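You operate a simulated robot arm through the tools that you are given. There is no shell and no other tool.

You are at the controls of a simulated robot arm. One attempt, no reset.

## Task
Scald the blue cup in the steel pot.
Fine: switch the stove on; pot lid on the round mat meanwhile, on for the pot cycle; wait for DONE and leave the cup inside.

Only the result counts: the job must be done as asked and must still hold three seconds after the hand-in. Knocking over, shifting, dropping, spilling or breaking anything else fails it. A push-on lid holds only when it is set on centred and level and pressed home; a screw cap is set on level and turned clockwise until tight.

## Robot
A 5-joint arm with a two-finger parallel gripper, fixed in place. Base frame: the origin is on the floor under the middle of its stand, x ahead of it, y to its left, z up. Lengths are in m, angles in rad, forces in N, time in s.
It reaches about 1.134 m from its shoulder. Its first joint turns from -2.601 to 2.601 rad. Payload 1.57 kg.
The tool frame sits at the grasp point between the pads (the TCP): z along the fingers, y along the line on which they close. The tips reach 0.03 m beyond it. The gripper opens to 0.11 m. The fingers are 0.024 m wide and 0.012 m thick; the gripper's body (0.048 by 0.112 m) begins 0.078 m behind the TCP.
Orientation is that of the tool frame in the base frame, as a unit quaternion [w, x, y, z]. With the fingers straight down and closing along the base's y, the tool's x points along the base's -x, its y along +y and its z along -z.

## Interface
- The arm moves only by the tool play_rows. Its argument "motion" is a list that holds one entry, the list of rows, each a list of 7 numbers: the shift along the base's x, y, z in m, then the turn, a rotation vector about the base's x, y, z in rad, then the gripper command, from -1 (shut) to 1 (fully open), values between in proportion. In form: [[[x, y, z, ax, ay, az, gripper], ...]]. A call has 1 to 20 rows; each row shifts and turns the commanded pose from where the row before left it. A row lasts 0.2 s, in which the tool goes at most 0.05 m and 0.15 rad; a call with a longer step from one row to the next is refused whole, and so is a gripper value outside its range. Where a pose cannot be reached the arm comes as near as it can. A force on the tool above 80 N (or 10 N above the force at the start of the call, whichever is more), or a blocked arm, ends the call early, and 0.2 s more pass. The fingers move at their own pace (about 0.072 m/s each) and stop on an object; they squeeze with about 26 N. The grip force told is the motor's: it shows also when the fingers shut on nothing. Time passes only in rows, and 0.2 s behind the last, so rows that do not move let the fingers close. The reply holds the time, the measured pose of the TCP, the force on the tool along the base axes, the opening and the grip force, in the units named above and with some noise, with the torque about the TCP (base axes, N m) and any sound that the robot's microphone picked up.
- Cameras (640 x 400 px; columns grow to the right, rows downward): "scene" is fixed at [0.0527, -0.5006, 1.4004]; the picture's right is [-0.29, -0.96, 0.00], its down [-0.80, 0.24, -0.55] and it looks along [0.53, -0.16, -0.84] (base axes); focal length 265 px, centre (320, 200). "wrist" rides on the gripper at [0.07, 0.016, -0.141] in the tool frame; the picture's right is [-0.23, 0.97, 0.00], its down [-0.85, -0.20, -0.48] and it looks along [-0.47, -0.11, 0.88] (tool axes); focal length 222 px, centre (320, 200). There is no depth. A picture from a camera that has moved, and an enlarged one, comes with that camera's place and axes in the base frame and with its lens.
- camera(camera): a new picture of that camera. No time passes.
- slide_trunk(by): slides the trunk up (or, below 0, down) by that many m; the arm rides with it, the base frame stays. It gives what a move gives, with no picture.
- close_up(camera, box): a new picture of the part [left, top, right, bottom] of that camera's present view, enlarged. No time passes.
- job_done(): hands the job in; it is judged then, once.

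Nothing tells you positions but the pictures and the camera data. Unless the task says otherwise, let go and move clear before handing in.

The tools are called as a command line: name --argument value ..., lists and objects as JSON in quotes. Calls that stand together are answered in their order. play_rows: Moves the arm, as the interface text tells. Its arguments: {"type":"object","properties":{"motion":{"type":"array"}},"required":["motion"]} The other tools are called the same way: slide_trunk (by) moves the trunk up or down; camera (camera) takes a picture; close_up (camera, box) takes an enlarged picture of a part of a camera's view; job_done () hands the job in.

At the start:

```text
time: 0.0
tcp_pos: [0.4174, -0.4162, 1.122]
tool_rot: [0.0, 0.001, 1.0, 0.0]
force: [0.0, -0.3, 0.1]
torque: [0.01, -0.01, 0.05]
finger_gap: 0.1099
gripper_force: 0.0
trunk travel left (down, up): [-0.855, 0.115]
```

scene: 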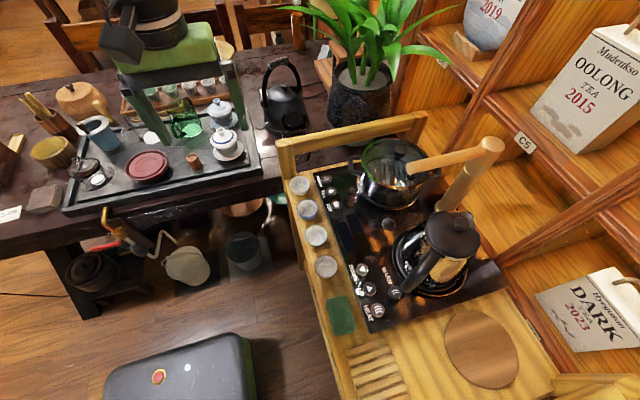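
wrist: 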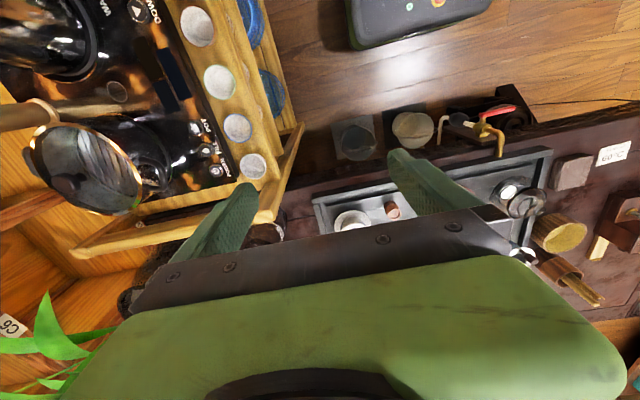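

I see a tea table at left with a tray, and a wooden stove cart with a black hob carrying a pot and a kettle, plus a round wooden mat. I'll look closer at everything before moving.

close_up --camera "scene" --box '[280, 100, 540, 262]'

close_up --camera "scene" --box '[280, 220, 540, 382]'

close_up --camera "scene" --box '[0, 60, 270, 229]'

close_up --camera "wrist" --box '[0, 0, 320, 200]'

```text
2.46 times, centred on (410, 181) of scene
camera zoom: at [0.0527, -0.5006, 1.4004], right [-0.29, -0.96, 0.0], down [-0.8, 0.24, -0.55], along [0.53, -0.16, -0.84], focal length 652 px, centre (98, 247)
```

zoom: 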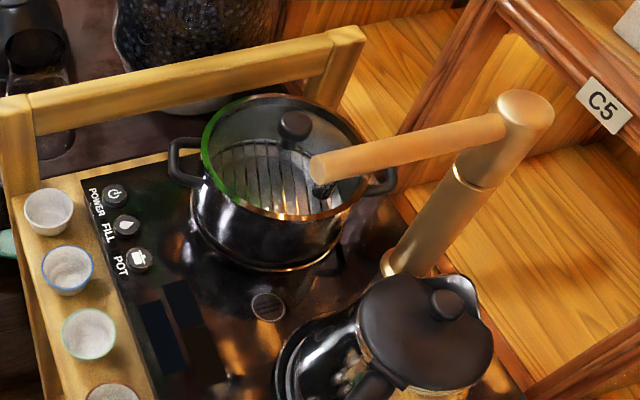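

```text
2.46 times, centred on (410, 301) of scene
camera zoom: at [0.0527, -0.5006, 1.4004], right [-0.29, -0.96, 0.0], down [-0.8, 0.24, -0.55], along [0.53, -0.16, -0.84], focal length 652 px, centre (98, -49)
```

zoom: 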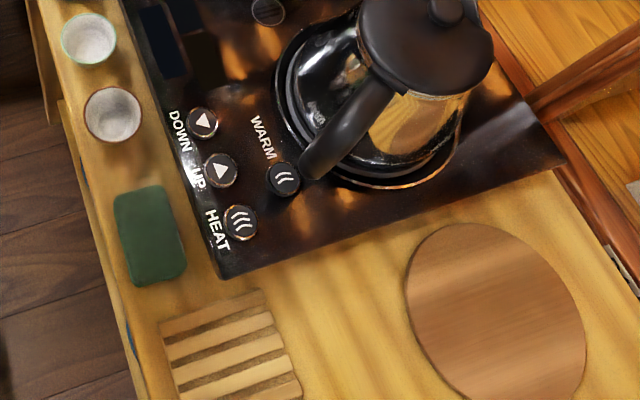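

```text
2.37 times, centred on (135, 144) of scene
camera zoom: at [0.0527, -0.5006, 1.4004], right [-0.29, -0.96, 0.0], down [-0.8, 0.24, -0.55], along [0.53, -0.16, -0.84], focal length 626 px, centre (758, 331)
```

zoom: 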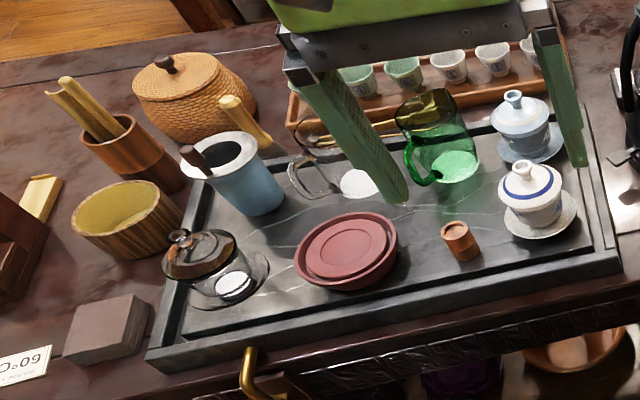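

```text
2.00 times, centred on (160, 100) of wrist
camera zoom: at [0.3485, -0.4009, 1.2647], right [0.23, 0.97, 0.0], down [0.85, -0.2, 0.48], along [0.47, -0.11, -0.88], focal length 444 px, centre (640, 400)
```

zoom: 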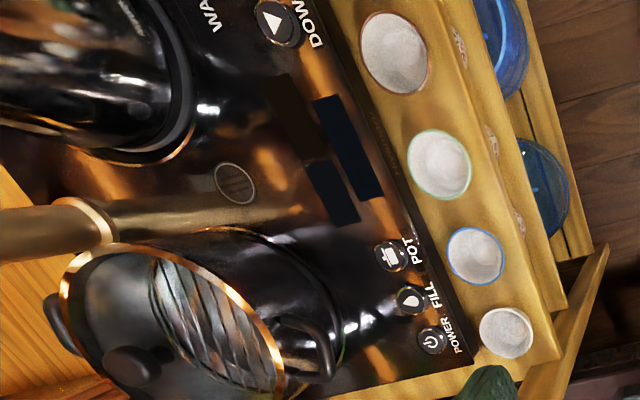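

I take the blue-rimmed cup to be at about (0.39, -0.57), the pot knob at about (0.394, -0.787, 0.974) and the hob top at z≈0.845. Next I move the wrist camera, high above everything, for a better look at the hob.

play_rows --motion '[[[-0.028, -0.03, 0.013, 0, 0, 0, 1], [-0.028, -0.03, 0.013, 0, 0, 0, 1], [-0.028, -0.03, 0.013, 0, 0, 0, 1], [-0.028, -0.03, 0.013, 0, 0, 0, 1], [-0.028, -0.03, 0.013, 0, 0, 0, 1], [-0.028, -0.03, 0.013, 0, 0, 0, 1]]]'

```text
time: 1.4
tcp_pos: [0.2505, -0.5962, 1.1225]
tool_rot: [-0.001, -0.001, 1.0, 0.001]
force: [-0.1, -0.2, 0.4]
torque: [0.01, -0.04, 0.0]
finger_gap: 0.1099
gripper_force: 0.0
out of reach, approached as far as the arm can: row 1, 2, 3, 4, 5, 6
trunk travel left (down, up): [-0.855, 0.115]
```

The arm moved in x and y but could not rise; the trunk will have to provide height. I take pictures from here.

camera --camera "wrist"

camera --camera "scene"

```text
taken
camera wrist: at [0.1819, -0.5814, 1.2645], right [0.23, 0.97, 0.0], down [0.85, -0.2, 0.48], along [0.47, -0.11, -0.88], focal length 222 px, centre (320, 200)
```

wrist: 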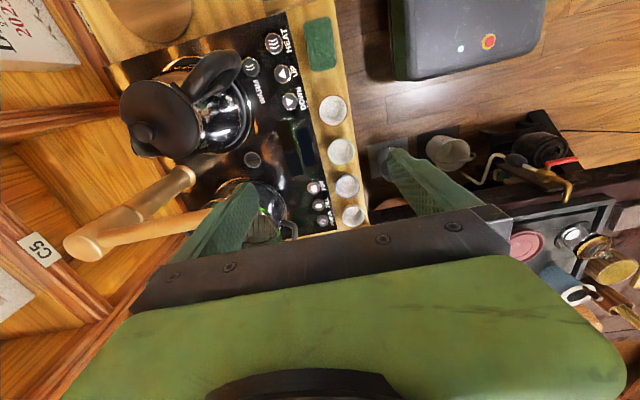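

```text
taken
```

scene: 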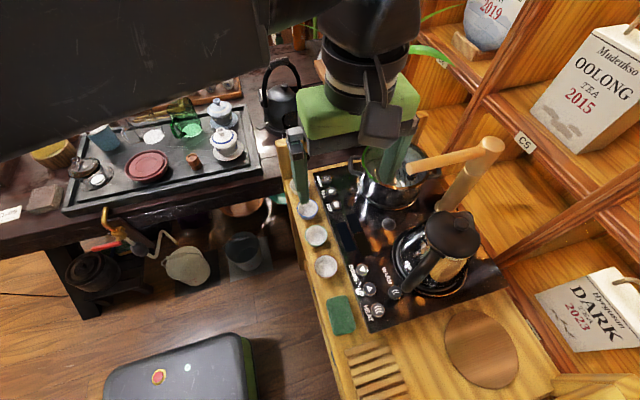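

The hob sits on the far right with the pot behind my left finger. I raise the trunk and turn the tool so the wrist camera looks toward -y across the hob.

slide_trunk --by 0.11

play_rows --motion '[[[0.01, 0.008, 0, 0, 0, -0.143, 1], [0.01, 0.008, 0, 0, 0, -0.143, 1], [0.01, 0.008, 0, 0, 0, -0.143, 1], [0.01, 0.008, 0, 0, 0, -0.143, 1], [0.01, 0.008, 0, 0, 0, -0.143, 1], [0.01, 0.008, 0, 0, 0, -0.143, 1], [0.01, 0.008, 0, 0, 0, -0.143, 1], [0.01, 0.008, 0, 0, 0, -0.143, 1], [0.01, 0.008, 0, 0, 0, -0.143, 1], [0.01, 0.008, 0, 0, 0, -0.143, 1], [0.01, 0.008, 0, 0, 0, -0.143, 1]]]'

camera --camera "wrist"

camera --camera "scene"

```text
time: 2.8
tcp_pos: [0.25, -0.5966, 1.2315]
tool_rot: [0.001, 0.0, 1.0, 0.0]
force: [0.3, 0.4, 0.0]
torque: [0.01, 0.01, -0.01]
finger_gap: 0.1101
gripper_force: 0.1
trunk travel left (down, up): [-0.965, 0.005]
```

```text
time: 5.2
tcp_pos: [0.3597, -0.5076, 1.2323]
tool_rot: [0.0, 0.709, 0.705, -0.001]
force: [-0.2, -0.5, 0.5]
torque: [-0.01, 0.02, 0.01]
finger_gap: 0.11
gripper_force: 0.1
trunk travel left (down, up): [-0.965, 0.005]
```

```text
taken
camera wrist: at [0.3775, -0.4384, 1.3747], right [0.97, -0.23, 0.0], down [-0.2, -0.85, 0.48], along [-0.11, -0.47, -0.88], focal length 222 px, centre (320, 200)
```

wrist: 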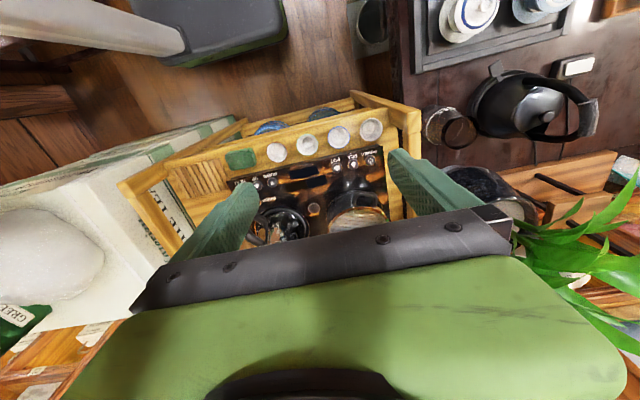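

```text
taken
```

scene: 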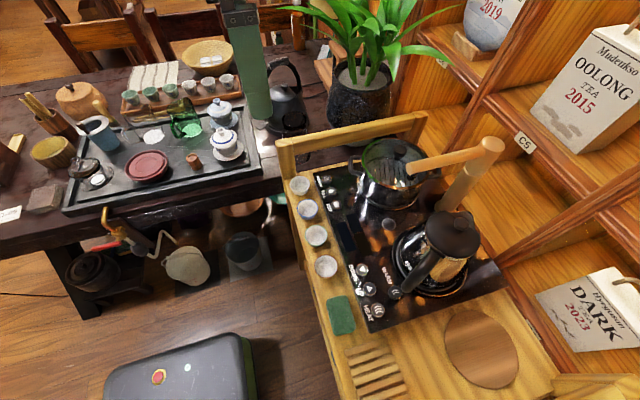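

The gripper hides most of the hob from this pose, so I move the camera to sit right over the panel, then over the pot.

play_rows --motion '[[[-0.01, -0.045, 0, 0, 0, 0, 1], [-0.01, -0.045, 0, 0, 0, 0, 1], [-0.01, -0.045, 0, 0, 0, 0, 1], [-0.01, -0.045, 0, 0, 0, 0, 1]]]'

camera --camera "wrist"

play_rows --motion '[[[0.01, -0.04, 0, 0, 0, 0, 1], [0.01, -0.04, 0, 0, 0, 0, 1], [0.01, -0.04, 0, 0, 0, 0, 1]]]'

camera --camera "wrist"

```text
time: 6.2
tcp_pos: [0.3196, -0.6892, 1.2319]
tool_rot: [0.001, 0.707, 0.707, 0.001]
force: [-1.0, -0.6, 0.3]
torque: [-0.03, 0.0, -0.01]
finger_gap: 0.11
gripper_force: 0.1
trunk travel left (down, up): [-0.965, 0.005]
```

```text
taken
camera wrist: at [0.3367, -0.6211, 1.3744], right [0.97, -0.23, 0.0], down [-0.2, -0.85, 0.48], along [-0.11, -0.47, -0.88], focal length 222 px, centre (320, 200)
```

wrist: 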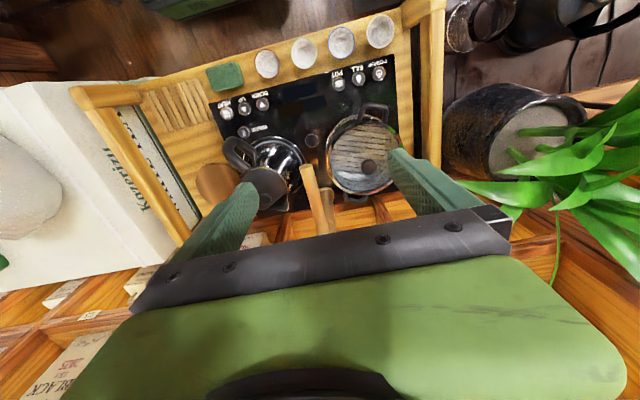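

```text
time: 7.0
tcp_pos: [0.3522, -0.809, 1.2324]
tool_rot: [0.0, 0.708, 0.706, 0.0]
force: [0.3, 0.2, 0.1]
torque: [0.02, 0.0, 0.0]
finger_gap: 0.11
gripper_force: 0.1
trunk travel left (down, up): [-0.965, 0.005]
```

```text
taken
camera wrist: at [0.3695, -0.7403, 1.3739], right [0.97, -0.23, 0.0], down [-0.2, -0.86, 0.48], along [-0.11, -0.46, -0.88], focal length 222 px, centre (320, 200)
```

wrist: 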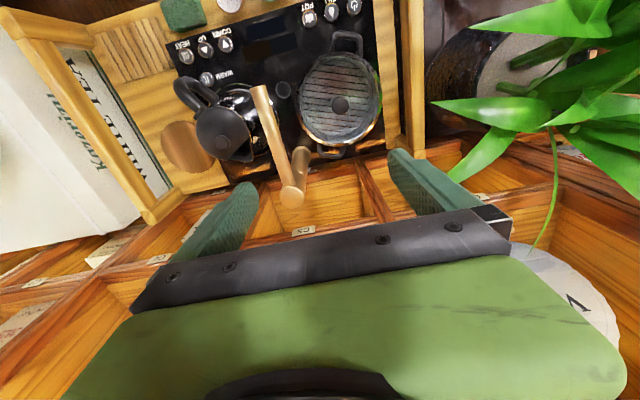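

Now I can see the pot with its glass lid, the spout parked between the pot and kettle, and the button panel. I zoom in on these.

close_up --camera "wrist" --box '[240, 0, 432, 120]'

close_up --camera "wrist" --box '[280, 30, 408, 110]'

close_up --camera "wrist" --box '[150, 0, 342, 200]'

close_up --camera "scene" --box '[310, 160, 406, 220]'

```text
3.33 times, centred on (336, 60) of wrist
camera zoom: at [0.3695, -0.7403, 1.3739], right [0.97, -0.23, 0.0], down [-0.2, -0.86, 0.48], along [-0.11, -0.46, -0.88], focal length 740 px, centre (267, 667)
```

zoom: 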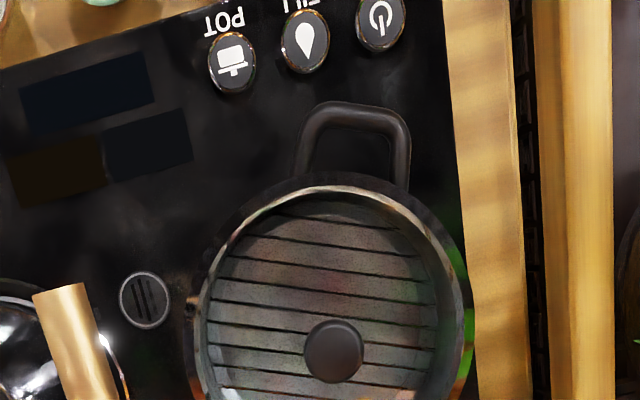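

```text
5.00 times, centred on (344, 70) of wrist
camera zoom: at [0.3695, -0.7403, 1.3739], right [0.97, -0.23, 0.0], down [-0.2, -0.86, 0.48], along [-0.11, -0.46, -0.88], focal length 1111 px, centre (200, 850)
```

zoom: 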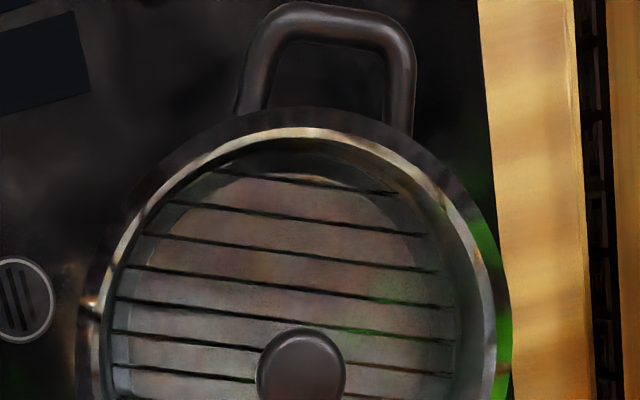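

```text
2.00 times, centred on (246, 100) of wrist
camera zoom: at [0.3695, -0.7403, 1.3739], right [0.97, -0.23, 0.0], down [-0.2, -0.86, 0.48], along [-0.11, -0.46, -0.88], focal length 444 px, centre (468, 400)
```

zoom: 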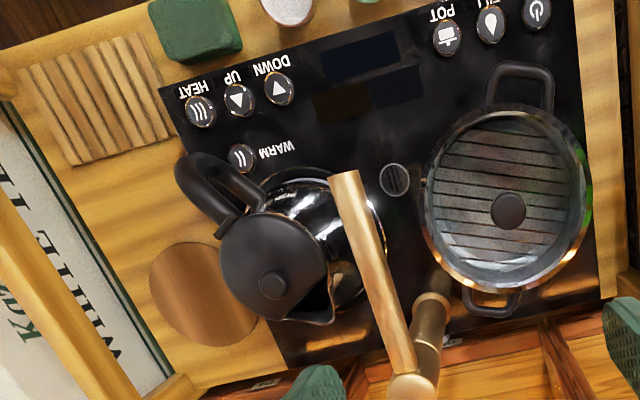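

```text
6.67 times, centred on (358, 190) of scene
camera zoom: at [0.0527, -0.5006, 1.4004], right [-0.29, -0.96, 0.0], down [-0.8, 0.24, -0.55], along [0.53, -0.16, -0.84], focal length 1765 px, centre (67, 267)
```

zoom: 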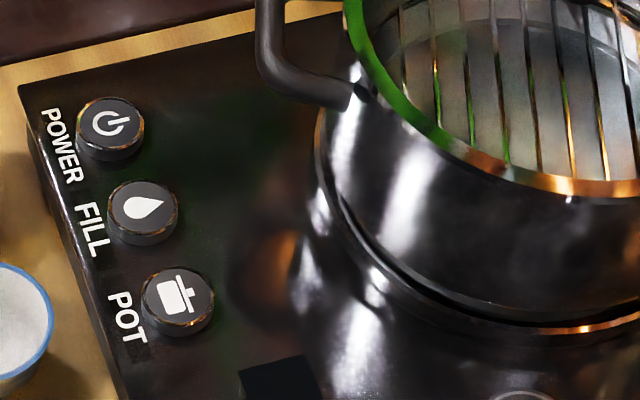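

The panel reads POWER, FILL and POT in a line near y≈-0.642 (POWER at x≈0.458, POT at x≈0.373), and the spout is parked over a drain. I close the fingers, turn the tool back to clear the end rail, and go above POWER.

play_rows --motion '[[[0.0096, 0.0151, 0, 0, 0, 0.143, -1], [0.0096, 0.0151, 0, 0, 0, 0.143, -1], [0.0096, 0.0151, 0, 0, 0, 0.143, -1], [0.0096, 0.0151, 0, 0, 0, 0.143, -1], [0.0096, 0.0151, 0, 0, 0, 0.143, -1], [0.0096, 0.0151, 0, 0, 0, 0.143, -1], [0.0096, 0.0151, 0, 0, 0, 0.143, -1], [0.0096, 0.0151, 0, 0, 0, 0.143, -1], [0.0096, 0.0151, 0, 0, 0, 0.143, -1], [0.0096, 0.0151, 0, 0, 0, 0.143, -1], [0.0096, 0.0151, 0, 0, 0, 0.143, -1]]]'

camera --camera "wrist"

camera --camera "scene"

```text
time: 9.4
tcp_pos: [0.4566, -0.6414, 1.2324]
tool_rot: [0.0, 0.0, 1.0, 0.001]
force: [-0.5, 0.5, -0.5]
torque: [0.0, -0.01, 0.02]
finger_gap: 0.0001
gripper_force: 21.0
trunk travel left (down, up): [-0.965, 0.005]
```

```text
taken
camera wrist: at [0.388, -0.627, 1.3747], right [0.23, 0.97, 0.0], down [0.86, -0.2, 0.48], along [0.47, -0.11, -0.88], focal length 222 px, centre (320, 200)
```

wrist: 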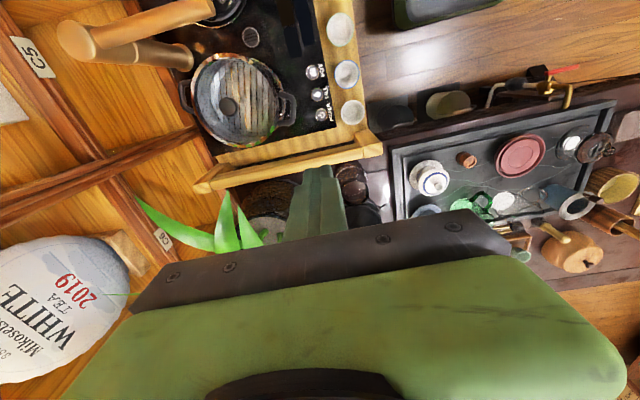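

```text
taken
```

scene: 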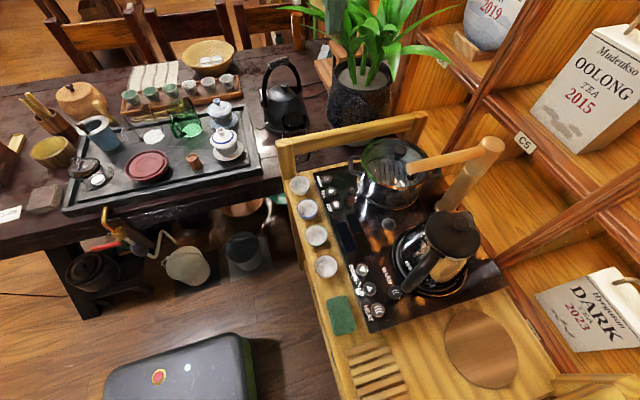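

The closed fingers are above POWER with the rail clear of them. I descend to just above the button.

play_rows --motion '[[[0.001, -0.001, -0.043, 0, 0, 0, -1], [0, 0, -0.043, 0, 0, 0, -1], [0, 0, -0.043, 0, 0, 0, -1], [0, 0, -0.043, 0, 0, 0, -1], [0, 0, -0.043, 0, 0, 0, -1], [0, 0, -0.043, 0, 0, 0, -1], [0, 0, -0.043, 0, 0, 0, -1]]]'

camera --camera "wrist"

close_up --camera "scene" --box '[270, 110, 462, 230]'

```text
time: 11.0
tcp_pos: [0.4566, -0.6439, 1.2313]
tool_rot: [0.0, 0.001, 1.0, -0.001]
force: [0.3, 0.0, 0.1]
torque: [0.03, 0.02, 0.0]
finger_gap: 0.0002
gripper_force: 21.4
out of reach, approached as far as the arm can: row 1, 2, 3, 4, 5, 6, 7
trunk travel left (down, up): [-0.965, 0.005]
```

```text
taken
camera wrist: at [0.3879, -0.6272, 1.3747], right [0.23, 0.97, 0.0], down [0.85, -0.2, 0.48], along [0.47, -0.11, -0.88], focal length 222 px, centre (320, 200)
```

wrist: 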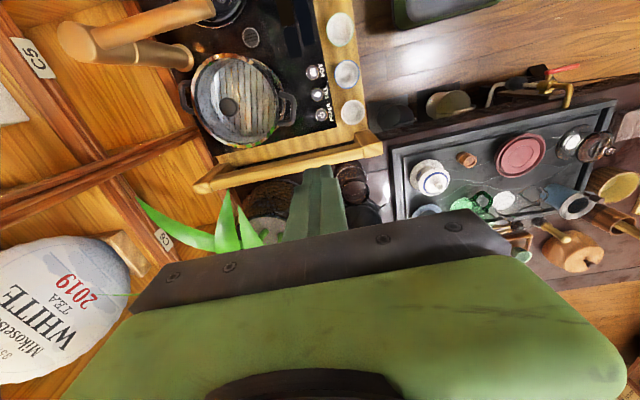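

```text
3.33 times, centred on (366, 170) of scene
camera zoom: at [0.0527, -0.5006, 1.4004], right [-0.29, -0.96, 0.0], down [-0.8, 0.24, -0.55], along [0.53, -0.16, -0.84], focal length 882 px, centre (167, 300)
```

zoom: 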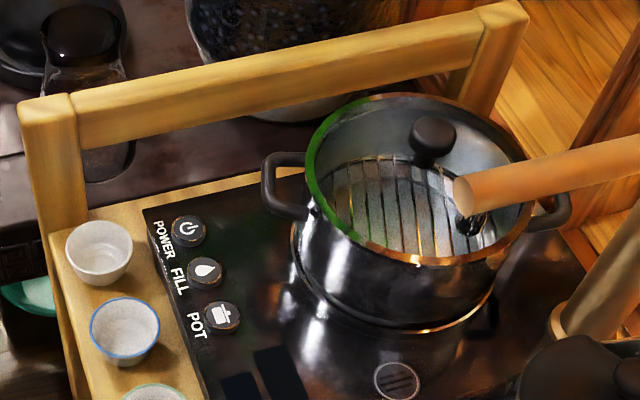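

The arm does not move vertically by itself — height comes only from the trunk. I'm over POWER, so I lower the trunk in stages and check where the arm's links go.

slide_trunk --by -0.15

camera --camera "scene"

camera --camera "wrist"

```text
time: 12.8
tcp_pos: [0.4565, -0.6423, 1.0827]
tool_rot: [0.0, 0.001, 1.0, 0.001]
force: [0.3, -0.1, -0.2]
torque: [0.0, -0.05, -0.02]
finger_gap: 0.0002
gripper_force: 21.4
trunk travel left (down, up): [-0.815, 0.155]
```

```text
taken
```

scene: 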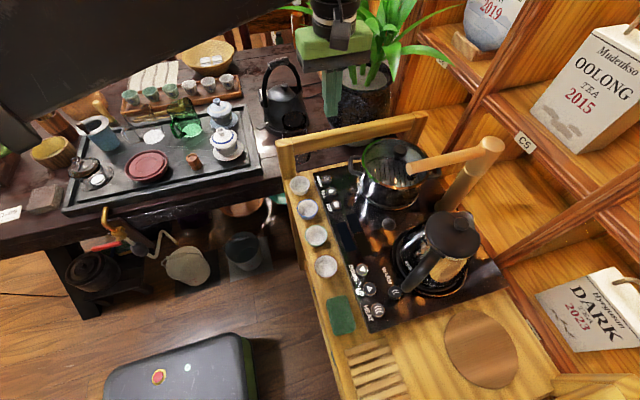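

```text
taken
camera wrist: at [0.3879, -0.6271, 1.2247], right [0.23, 0.97, 0.0], down [0.85, -0.2, 0.48], along [0.47, -0.11, -0.88], focal length 222 px, centre (320, 200)
```

wrist: 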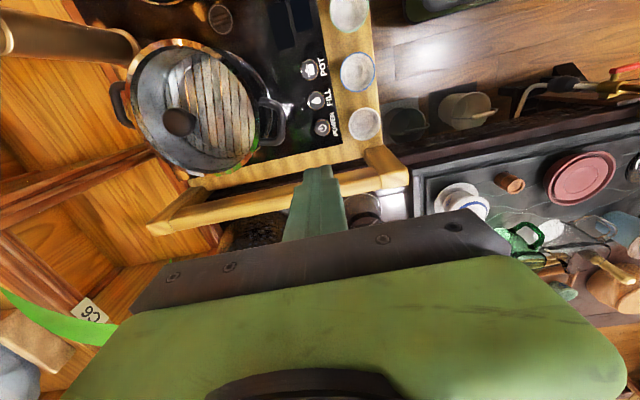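

The links pass above the tea table with ample clearance. I continue down to just above the button.

slide_trunk --by -0.155

camera --camera "scene"

camera --camera "wrist"

close_up --camera "scene" --box '[270, 110, 462, 230]'

```text
time: 14.6
tcp_pos: [0.4562, -0.6431, 0.9268]
tool_rot: [0.0, 0.0, 1.0, -0.001]
force: [-0.2, 0.2, 0.2]
torque: [0.01, 0.0, -0.01]
finger_gap: 0.0002
gripper_force: 21.4
trunk travel left (down, up): [-0.66, 0.31]
```

```text
taken
```

scene: 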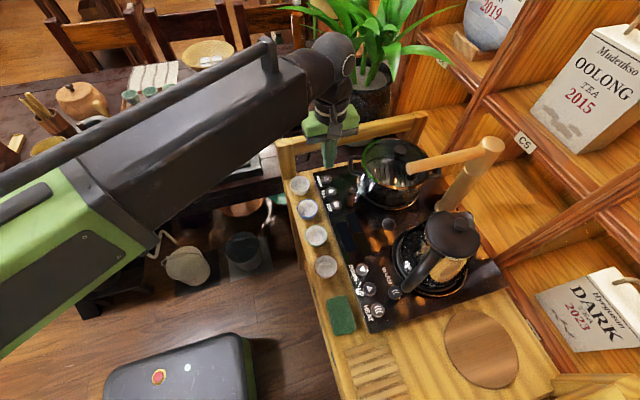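

```text
taken
camera wrist: at [0.388, -0.6271, 1.0697], right [0.23, 0.97, 0.0], down [0.85, -0.2, 0.48], along [0.47, -0.11, -0.88], focal length 222 px, centre (320, 200)
```

wrist: 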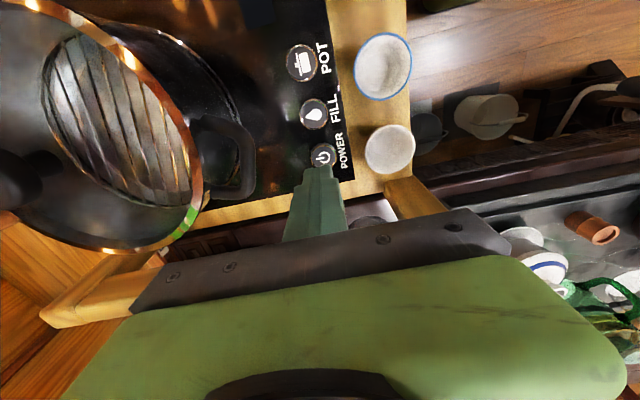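

```text
3.33 times, centred on (366, 170) of scene
camera zoom: at [0.0527, -0.5006, 1.4004], right [-0.29, -0.96, 0.0], down [-0.8, 0.24, -0.55], along [0.53, -0.16, -0.84], focal length 882 px, centre (167, 300)
```

zoom: 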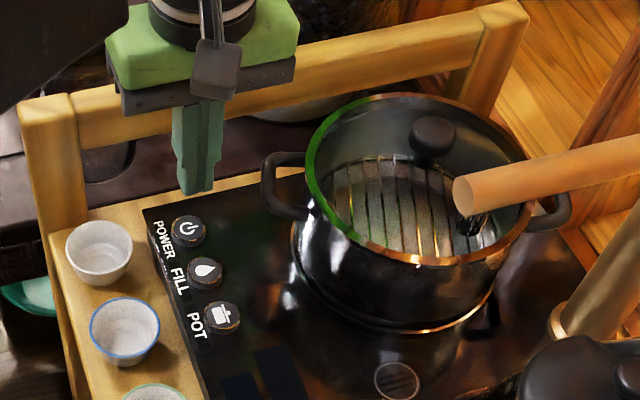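

The fingertips are aligned over POWER at about z=0.897. I go down most of the remaining gap, then in small steps until it clicks.

slide_trunk --by -0.036

slide_trunk --by -0.006

slide_trunk --by -0.003

close_up --camera "scene" --box '[270, 110, 462, 230]'

```text
time: 15.4
tcp_pos: [0.4571, -0.6435, 0.8911]
tool_rot: [0.0, 0.001, 1.0, 0.0]
force: [-0.6, -1.2, 0.3]
torque: [0.02, -0.03, 0.04]
finger_gap: 0.0
gripper_force: 21.1
trunk travel left (down, up): [-0.624, 0.346]
```

```text
time: 15.9
tcp_pos: [0.4566, -0.6431, 0.8855]
tool_rot: [0.0, -0.001, 1.0, -0.001]
force: [-0.5, 0.3, 0.4]
torque: [-0.01, -0.04, -0.02]
finger_gap: 0.0
gripper_force: 21.3
trunk travel left (down, up): [-0.618, 0.352]
```

```text
time: 16.4
tcp_pos: [0.4563, -0.6429, 0.8823]
tool_rot: [0.0, -0.001, 1.0, 0.001]
force: [-0.5, 0.2, 0.0]
torque: [0.01, 0.0, 0.04]
finger_gap: 0.0
gripper_force: 21.0
trunk travel left (down, up): [-0.615, 0.355]
```

```text
3.33 times, centred on (366, 170) of scene
camera zoom: at [0.0527, -0.5006, 1.4004], right [-0.29, -0.96, 0.0], down [-0.8, 0.24, -0.55], along [0.53, -0.16, -0.84], focal length 882 px, centre (167, 300)
```

zoom: 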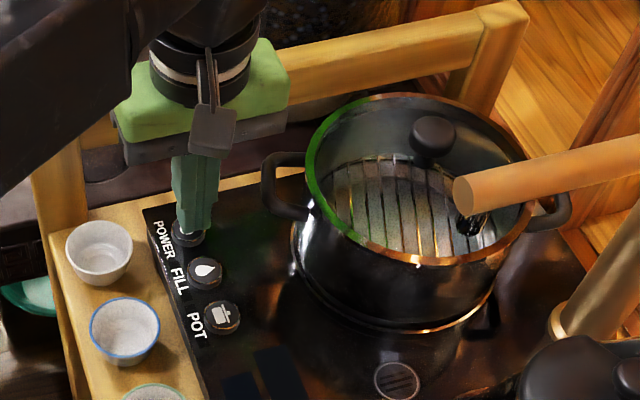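

The tips are right above POWER without contact yet. I keep stepping down.

slide_trunk --by -0.003

slide_trunk --by -0.002

```text
time: 16.9
tcp_pos: [0.4568, -0.6431, 0.8797]
tool_rot: [-0.001, 0.0, 1.0, 0.0]
force: [-0.6, -0.4, 0.0]
torque: [-0.04, -0.02, -0.03]
finger_gap: 0.0
gripper_force: 21.0
trunk travel left (down, up): [-0.612, 0.358]
```

```text
time: 17.5
tcp_pos: [0.4566, -0.6426, 0.8771]
tool_rot: [0.0, 0.0, 1.0, 0.0]
force: [0.3, -0.5, 1.5]
torque: [0.0, 0.02, 0.0]
finger_gap: 0.0002
gripper_force: 21.2
trunk travel left (down, up): [-0.61, 0.36]
heard: click
```

A click was heard, so POWER should be on. I raise the tool and look at the display.

slide_trunk --by 0.09

close_up --camera "scene" --box '[300, 160, 460, 260]'

camera --camera "scene"

```text
time: 18.7
tcp_pos: [0.457, -0.6429, 0.9679]
tool_rot: [0.0, 0.0, 1.0, 0.0]
force: [-0.3, 0.3, 0.2]
torque: [0.01, 0.0, 0.0]
finger_gap: 0.0
gripper_force: 21.5
trunk travel left (down, up): [-0.7, 0.27]
```

```text
4.00 times, centred on (380, 210) of scene
camera zoom: at [0.0527, -0.5006, 1.4004], right [-0.29, -0.96, 0.0], down [-0.8, 0.24, -0.55], along [0.53, -0.16, -0.84], focal length 1059 px, centre (80, 160)
```

zoom: 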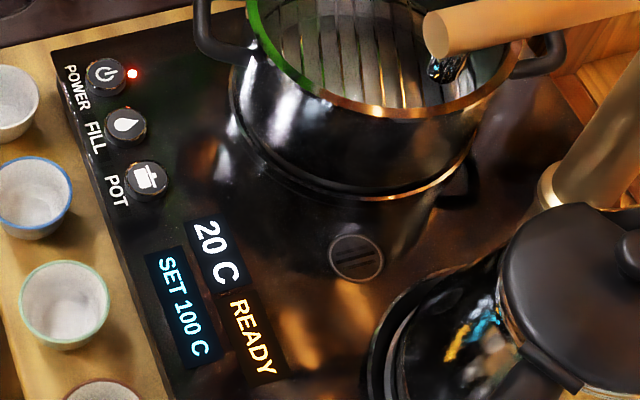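

```text
taken
```

scene: 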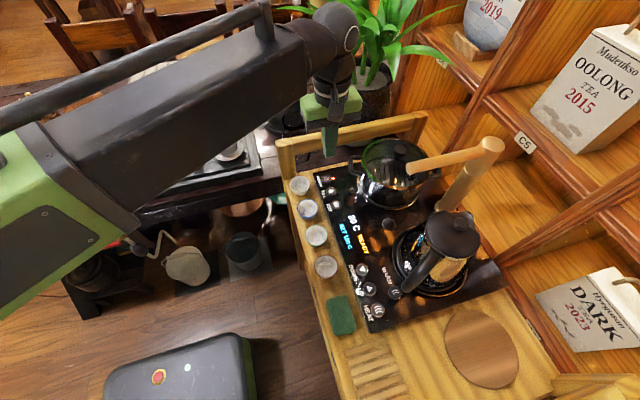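

The stove is on: 20 C, SET 100 C, READY. Before grasping the lid, I look closely at the knob's shape and the pot rim.

close_up --camera "scene" --box '[350, 125, 446, 185]'

close_up --camera "wrist" --box '[0, 0, 320, 200]'

```text
6.67 times, centred on (398, 155) of scene
camera zoom: at [0.0527, -0.5006, 1.4004], right [-0.29, -0.96, 0.0], down [-0.8, 0.24, -0.55], along [0.53, -0.16, -0.84], focal length 1765 px, centre (-200, 500)
```

zoom: 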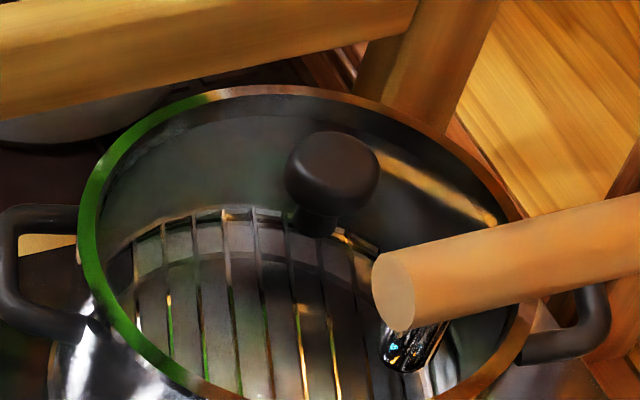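

```text
2.00 times, centred on (160, 100) of wrist
camera zoom: at [0.388, -0.6272, 1.1096], right [0.23, 0.97, 0.0], down [0.85, -0.2, 0.48], along [0.47, -0.11, -0.88], focal length 444 px, centre (640, 400)
```

zoom: 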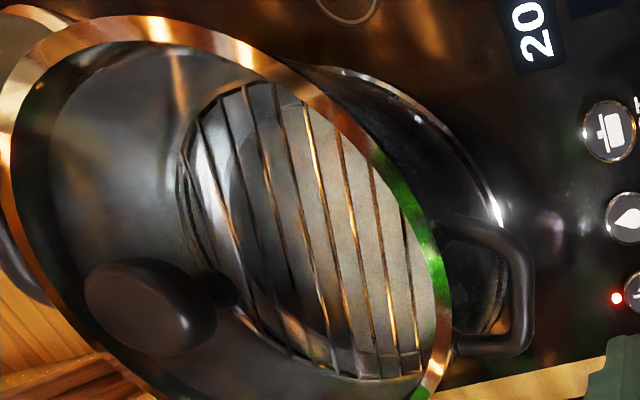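

The knob is a small mushroom (about 0.03 m wide, top near z 0.974). Before taking the lid I survey the round mat and the rail beside it from above.

slide_trunk --by 0.27

play_rows --motion '[[[-0.0415, -0.0115, 0, 0, 0, -0.143, -1], [-0.0415, -0.0115, 0, 0, 0, -0.143, -1], [-0.0415, -0.0115, 0, 0, 0, -0.143, -1], [-0.0415, -0.0115, 0, 0, 0, -0.143, -1], [-0.0415, -0.0115, 0, 0, 0, -0.143, -1], [-0.0415, -0.0115, 0, 0, 0, -0.143, -1], [-0.0415, -0.0115, 0, 0, 0, -0.143, -1], [-0.0415, -0.0115, 0, 0, 0, -0.143, -1], [-0.0415, -0.0115, 0, 0, 0, -0.143, -1], [-0.0415, -0.0115, 0, 0, 0, -0.143, -1], [-0.0415, -0.0115, 0, 0, 0, -0.143, -1]]]'

camera --camera "wrist"

camera --camera "scene"

```text
time: 21.5
tcp_pos: [0.457, -0.6426, 1.2369]
tool_rot: [0.0, 0.0, 1.0, 0.0]
force: [-0.3, 0.1, -0.3]
torque: [0.0, -0.01, -0.02]
finger_gap: 0.0
gripper_force: 21.5
trunk travel left (down, up): [-0.97, 0.0]
```

```text
time: 23.9
tcp_pos: [0.0001, -0.7703, 1.2369]
tool_rot: [0.0, 0.709, 0.705, 0.0]
force: [0.3, 0.4, 0.2]
torque: [0.0, -0.01, 0.03]
finger_gap: 0.0001
gripper_force: 20.8
trunk travel left (down, up): [-0.97, 0.0]
```

```text
taken
camera wrist: at [0.0181, -0.7017, 1.3791], right [0.97, -0.23, 0.0], down [-0.2, -0.85, 0.48], along [-0.11, -0.47, -0.88], focal length 222 px, centre (320, 200)
```

wrist: 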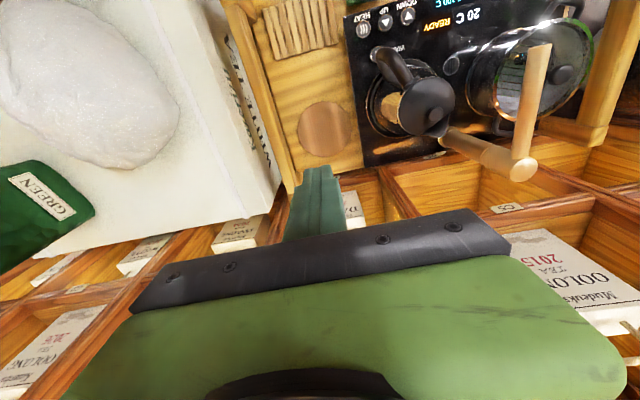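

```text
taken
```

scene: 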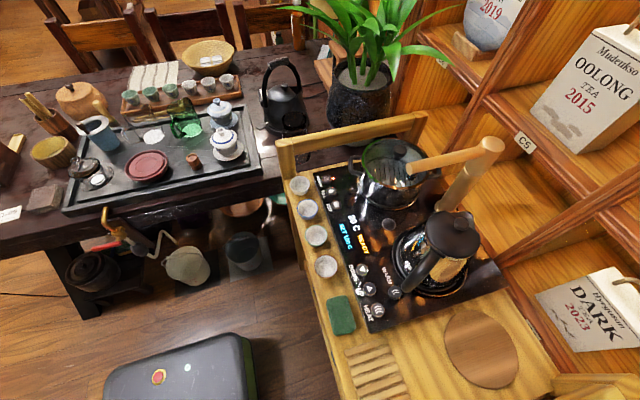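

close_up --camera "wrist" --box '[210, 40, 466, 200]'

close_up --camera "wrist" --box '[330, 0, 640, 194]'

```text
2.50 times, centred on (338, 120) of wrist
camera zoom: at [0.0181, -0.7017, 1.3791], right [0.97, -0.23, 0.0], down [-0.2, -0.85, 0.48], along [-0.11, -0.47, -0.88], focal length 555 px, centre (275, 400)
```

zoom: 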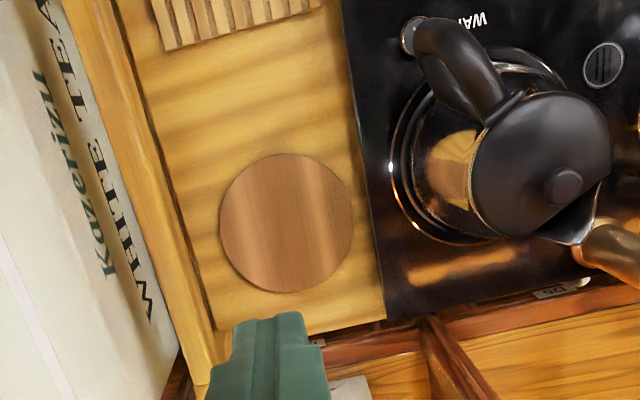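

```text
2.06 times, centred on (485, 97) of wrist
camera zoom: at [0.0181, -0.7017, 1.3791], right [0.97, -0.23, 0.0], down [-0.2, -0.85, 0.48], along [-0.11, -0.47, -0.88], focal length 458 px, centre (-20, 412)
```

zoom: 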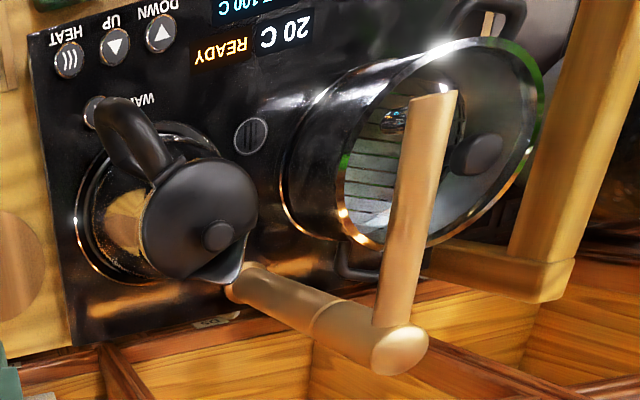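

The mat centre is at about (0.004, -0.814, 0.811), with a hob edge on its right and an end rail on its left. I need the rail's exact place, so I look closer at both views.

close_up --camera "scene" --box '[400, 280, 592, 400]'

close_up --camera "wrist" --box '[200, 0, 360, 100]'

close_up --camera "scene" --box '[530, 330, 640, 400]'

```text
3.33 times, centred on (496, 340) of scene
camera zoom: at [0.0527, -0.5006, 1.4004], right [-0.29, -0.96, 0.0], down [-0.8, 0.24, -0.55], along [0.53, -0.16, -0.84], focal length 882 px, centre (-267, -267)
```

zoom: 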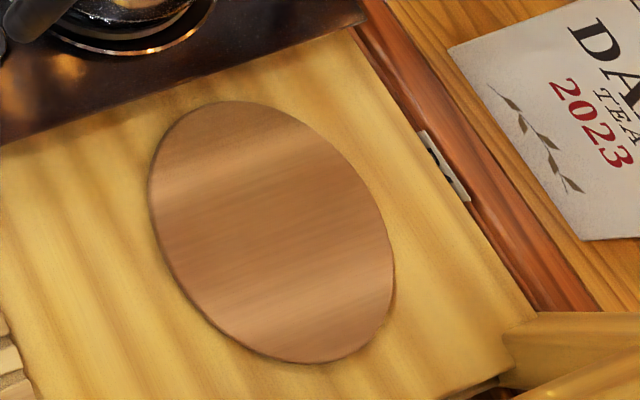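

```text
4.00 times, centred on (280, 50) of wrist
camera zoom: at [0.0181, -0.7017, 1.3791], right [0.97, -0.23, 0.0], down [-0.2, -0.85, 0.48], along [-0.11, -0.47, -0.88], focal length 888 px, centre (480, 800)
```

zoom: 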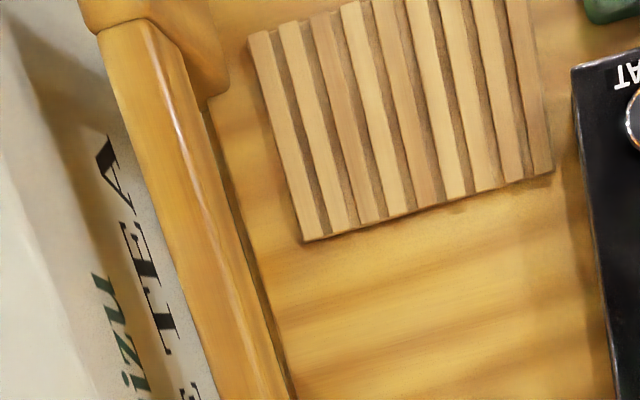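

```text
5.71 times, centred on (585, 365) of scene
camera zoom: at [0.0527, -0.5006, 1.4004], right [-0.29, -0.96, 0.0], down [-0.8, 0.24, -0.55], along [0.53, -0.16, -0.84], focal length 1512 px, centre (-1194, -743)
```

zoom: 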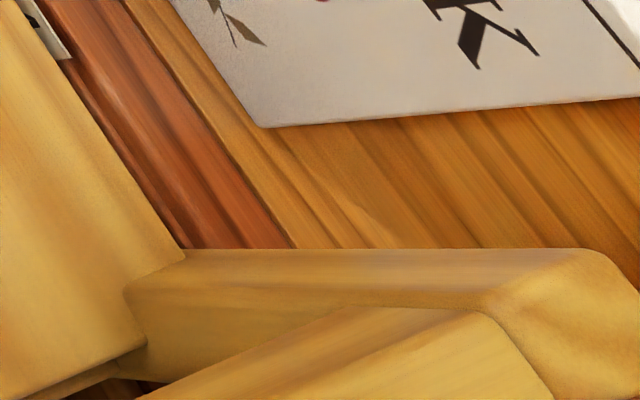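

The gap between the hob edge (x≈0.084) and the end rail (x≈-0.077) is just wider than the lid, and the mat sits in the middle. I do an empty dry run down over the mat to check clearance and alignment.

play_rows --motion '[[[0.004, -0.044, 0, 0, 0, 0, -1], [0, 0, 0, 0, 0, 0, -1]]]'

slide_trunk --by -0.15

camera --camera "wrist"

camera --camera "scene"

```text
time: 24.5
tcp_pos: [0.0049, -0.8123, 1.2383]
tool_rot: [-0.001, 0.708, 0.706, 0.001]
force: [0.4, -0.7, 0.4]
torque: [-0.04, 0.01, -0.03]
finger_gap: 0.0002
gripper_force: 21.0
trunk travel left (down, up): [-0.97, 0.0]
```

```text
time: 26.2
tcp_pos: [0.0046, -0.8137, 1.086]
tool_rot: [0.001, 0.708, 0.706, 0.0]
force: [0.0, -0.2, -0.2]
torque: [0.02, 0.02, -0.03]
finger_gap: 0.0001
gripper_force: 21.3
trunk travel left (down, up): [-0.82, 0.15]
```

```text
taken
camera wrist: at [0.0221, -0.7443, 1.2293], right [0.97, -0.23, 0.0], down [-0.2, -0.85, 0.48], along [-0.11, -0.47, -0.88], focal length 222 px, centre (320, 200)
```

wrist: 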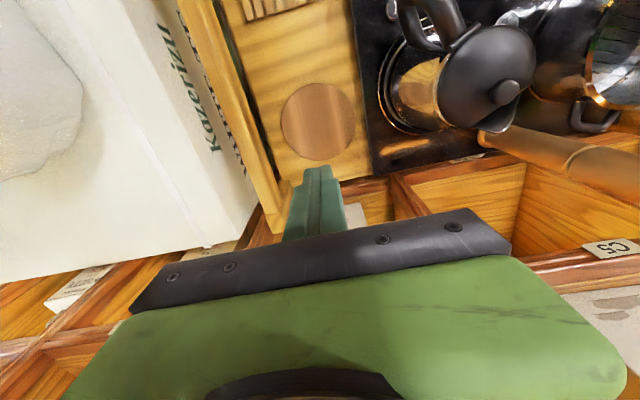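

```text
taken
```

scene: 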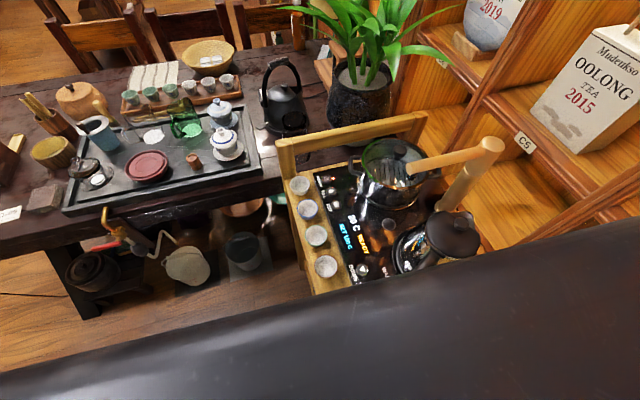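

The tool is centred over the mat and the forearm passes clear. I lower once more to confirm the forearm clears the kettle.

slide_trunk --by -0.15

camera --camera "wrist"

camera --camera "scene"

```text
time: 28.0
tcp_pos: [0.0047, -0.8137, 0.9367]
tool_rot: [0.0, 0.708, 0.707, 0.0]
force: [-1.1, -0.2, 0.1]
torque: [0.02, 0.01, 0.02]
finger_gap: 0.0
gripper_force: 21.3
trunk travel left (down, up): [-0.67, 0.3]
```

```text
taken
camera wrist: at [0.0221, -0.7442, 1.0793], right [0.97, -0.23, 0.0], down [-0.2, -0.85, 0.48], along [-0.11, -0.47, -0.88], focal length 222 px, centre (320, 200)
```

wrist: 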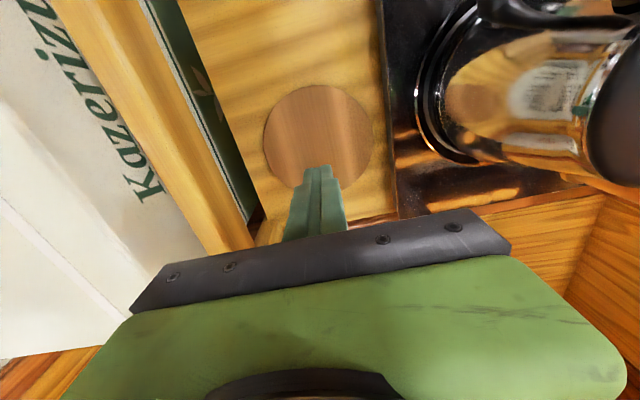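

```text
taken
```

scene: 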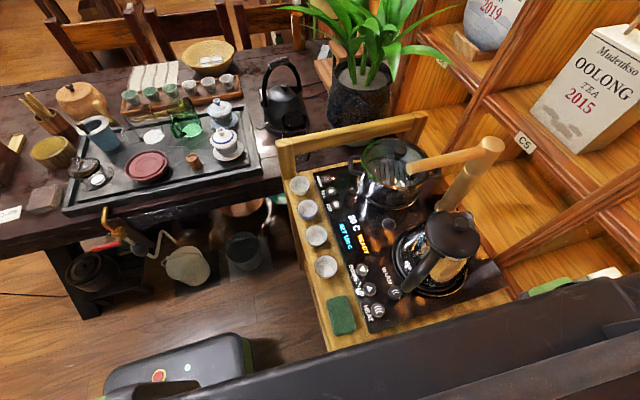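

The forearm clears everything. I zoom here to measure the bar, mat and hob edge precisely.

close_up --camera "wrist" --box '[140, 40, 460, 240]'

```text
2.00 times, centred on (300, 140) of wrist
camera zoom: at [0.0221, -0.7442, 1.0793], right [0.97, -0.23, 0.0], down [-0.2, -0.85, 0.48], along [-0.11, -0.47, -0.88], focal length 444 px, centre (360, 320)
```

zoom: 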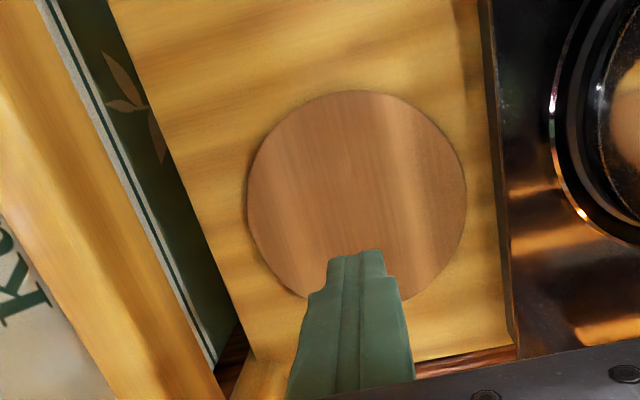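

The mat is centred near (0.004, -0.811) and the lid will fit between the bar and the hob edge. Now I rise and go over the pot knob with the gripper half open.

slide_trunk --by 0.3

play_rows --motion '[[[0.0432, 0.003, 0, 0, 0, 0, 0.1], [0.0432, 0.003, 0, 0, 0, 0, 0.1], [0.0432, 0.003, 0, 0, 0, 0, 0.1], [0.0432, 0.003, 0, 0, 0, 0, 0.1], [0.0432, 0.003, 0, 0, 0, 0, 0.1], [0.0432, 0.003, 0, 0, 0, 0, 0.1], [0.0432, 0.003, 0, 0, 0, 0, 0.1], [0.0432, 0.003, 0, 0, 0, 0, 0.1], [0.0427, 0.0027, 0, 0, 0, 0, 0.1], [0, 0, 0, 0, 0, 0, 0.1]]]'

slide_trunk --by -0.12

camera --camera "wrist"

camera --camera "scene"

```text
time: 31.0
tcp_pos: [0.0046, -0.8144, 1.2371]
tool_rot: [0.0, 0.708, 0.706, 0.0]
force: [-0.4, 0.3, 0.4]
torque: [-0.01, 0.01, 0.01]
finger_gap: 0.0
gripper_force: 21.7
trunk travel left (down, up): [-0.97, 0.0]
```

```text
time: 33.2
tcp_pos: [0.3944, -0.7887, 1.2368]
tool_rot: [0.001, 0.709, 0.705, 0.0]
force: [0.4, -0.6, -0.7]
torque: [0.01, 0.02, -0.02]
finger_gap: 0.0603
gripper_force: 0.1
trunk travel left (down, up): [-0.97, 0.0]
```

```text
time: 34.7
tcp_pos: [0.3948, -0.7889, 1.1153]
tool_rot: [0.0, 0.707, 0.707, 0.0]
force: [0.5, 0.6, 0.6]
torque: [-0.02, 0.02, -0.02]
finger_gap: 0.0604
gripper_force: 0.1
trunk travel left (down, up): [-0.85, 0.12]
```

```text
taken
camera wrist: at [0.4125, -0.7191, 1.2593], right [0.97, -0.23, 0.0], down [-0.2, -0.85, 0.48], along [-0.11, -0.47, -0.88], focal length 222 px, centre (320, 200)
```

wrist: 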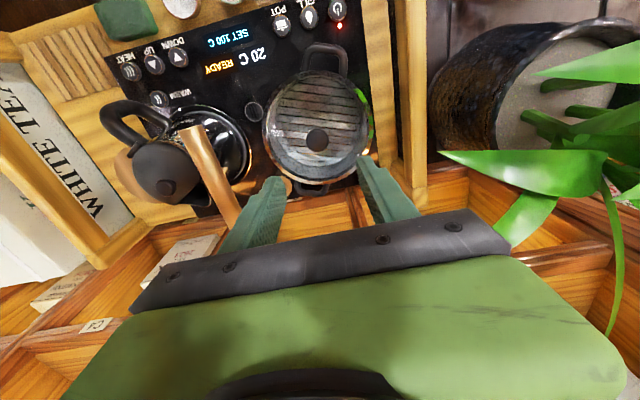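

```text
taken
```

scene: 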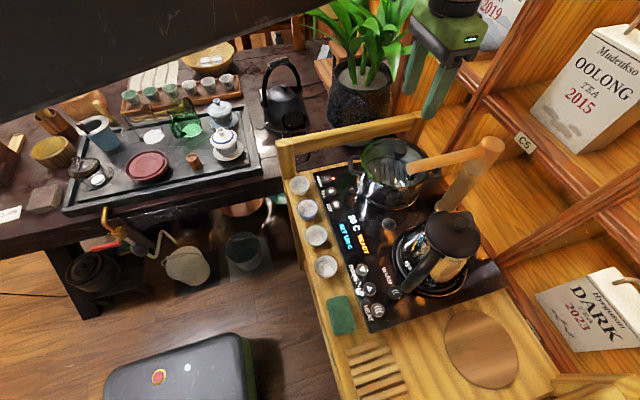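

I zoom to check the fingers' alignment with the knob.

close_up --camera "wrist" --box '[220, 60, 420, 210]'

close_up --camera "scene" --box '[340, 60, 500, 210]'

```text
2.67 times, centred on (320, 135) of wrist
camera zoom: at [0.4125, -0.7191, 1.2593], right [0.97, -0.23, 0.0], down [-0.2, -0.85, 0.48], along [-0.11, -0.47, -0.88], focal length 592 px, centre (320, 373)
```

zoom: 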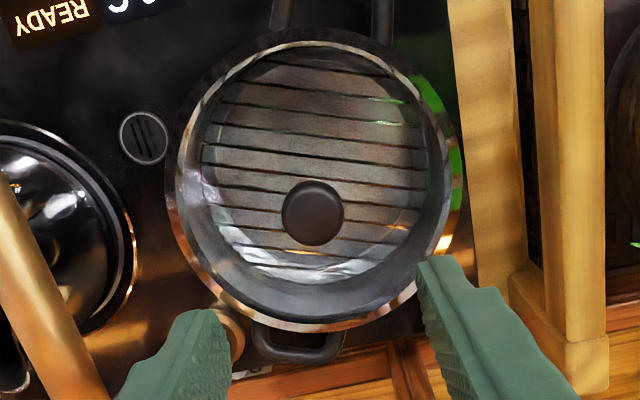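

```text
2.67 times, centred on (420, 135) of scene
camera zoom: at [0.0527, -0.5006, 1.4004], right [-0.29, -0.96, 0.0], down [-0.8, 0.24, -0.55], along [0.53, -0.16, -0.84], focal length 706 px, centre (53, 373)
```

zoom: 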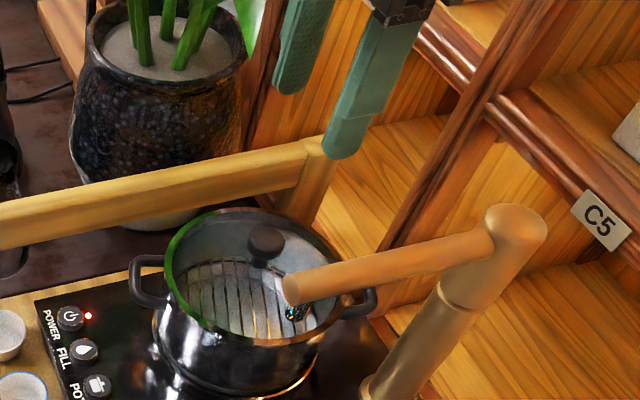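

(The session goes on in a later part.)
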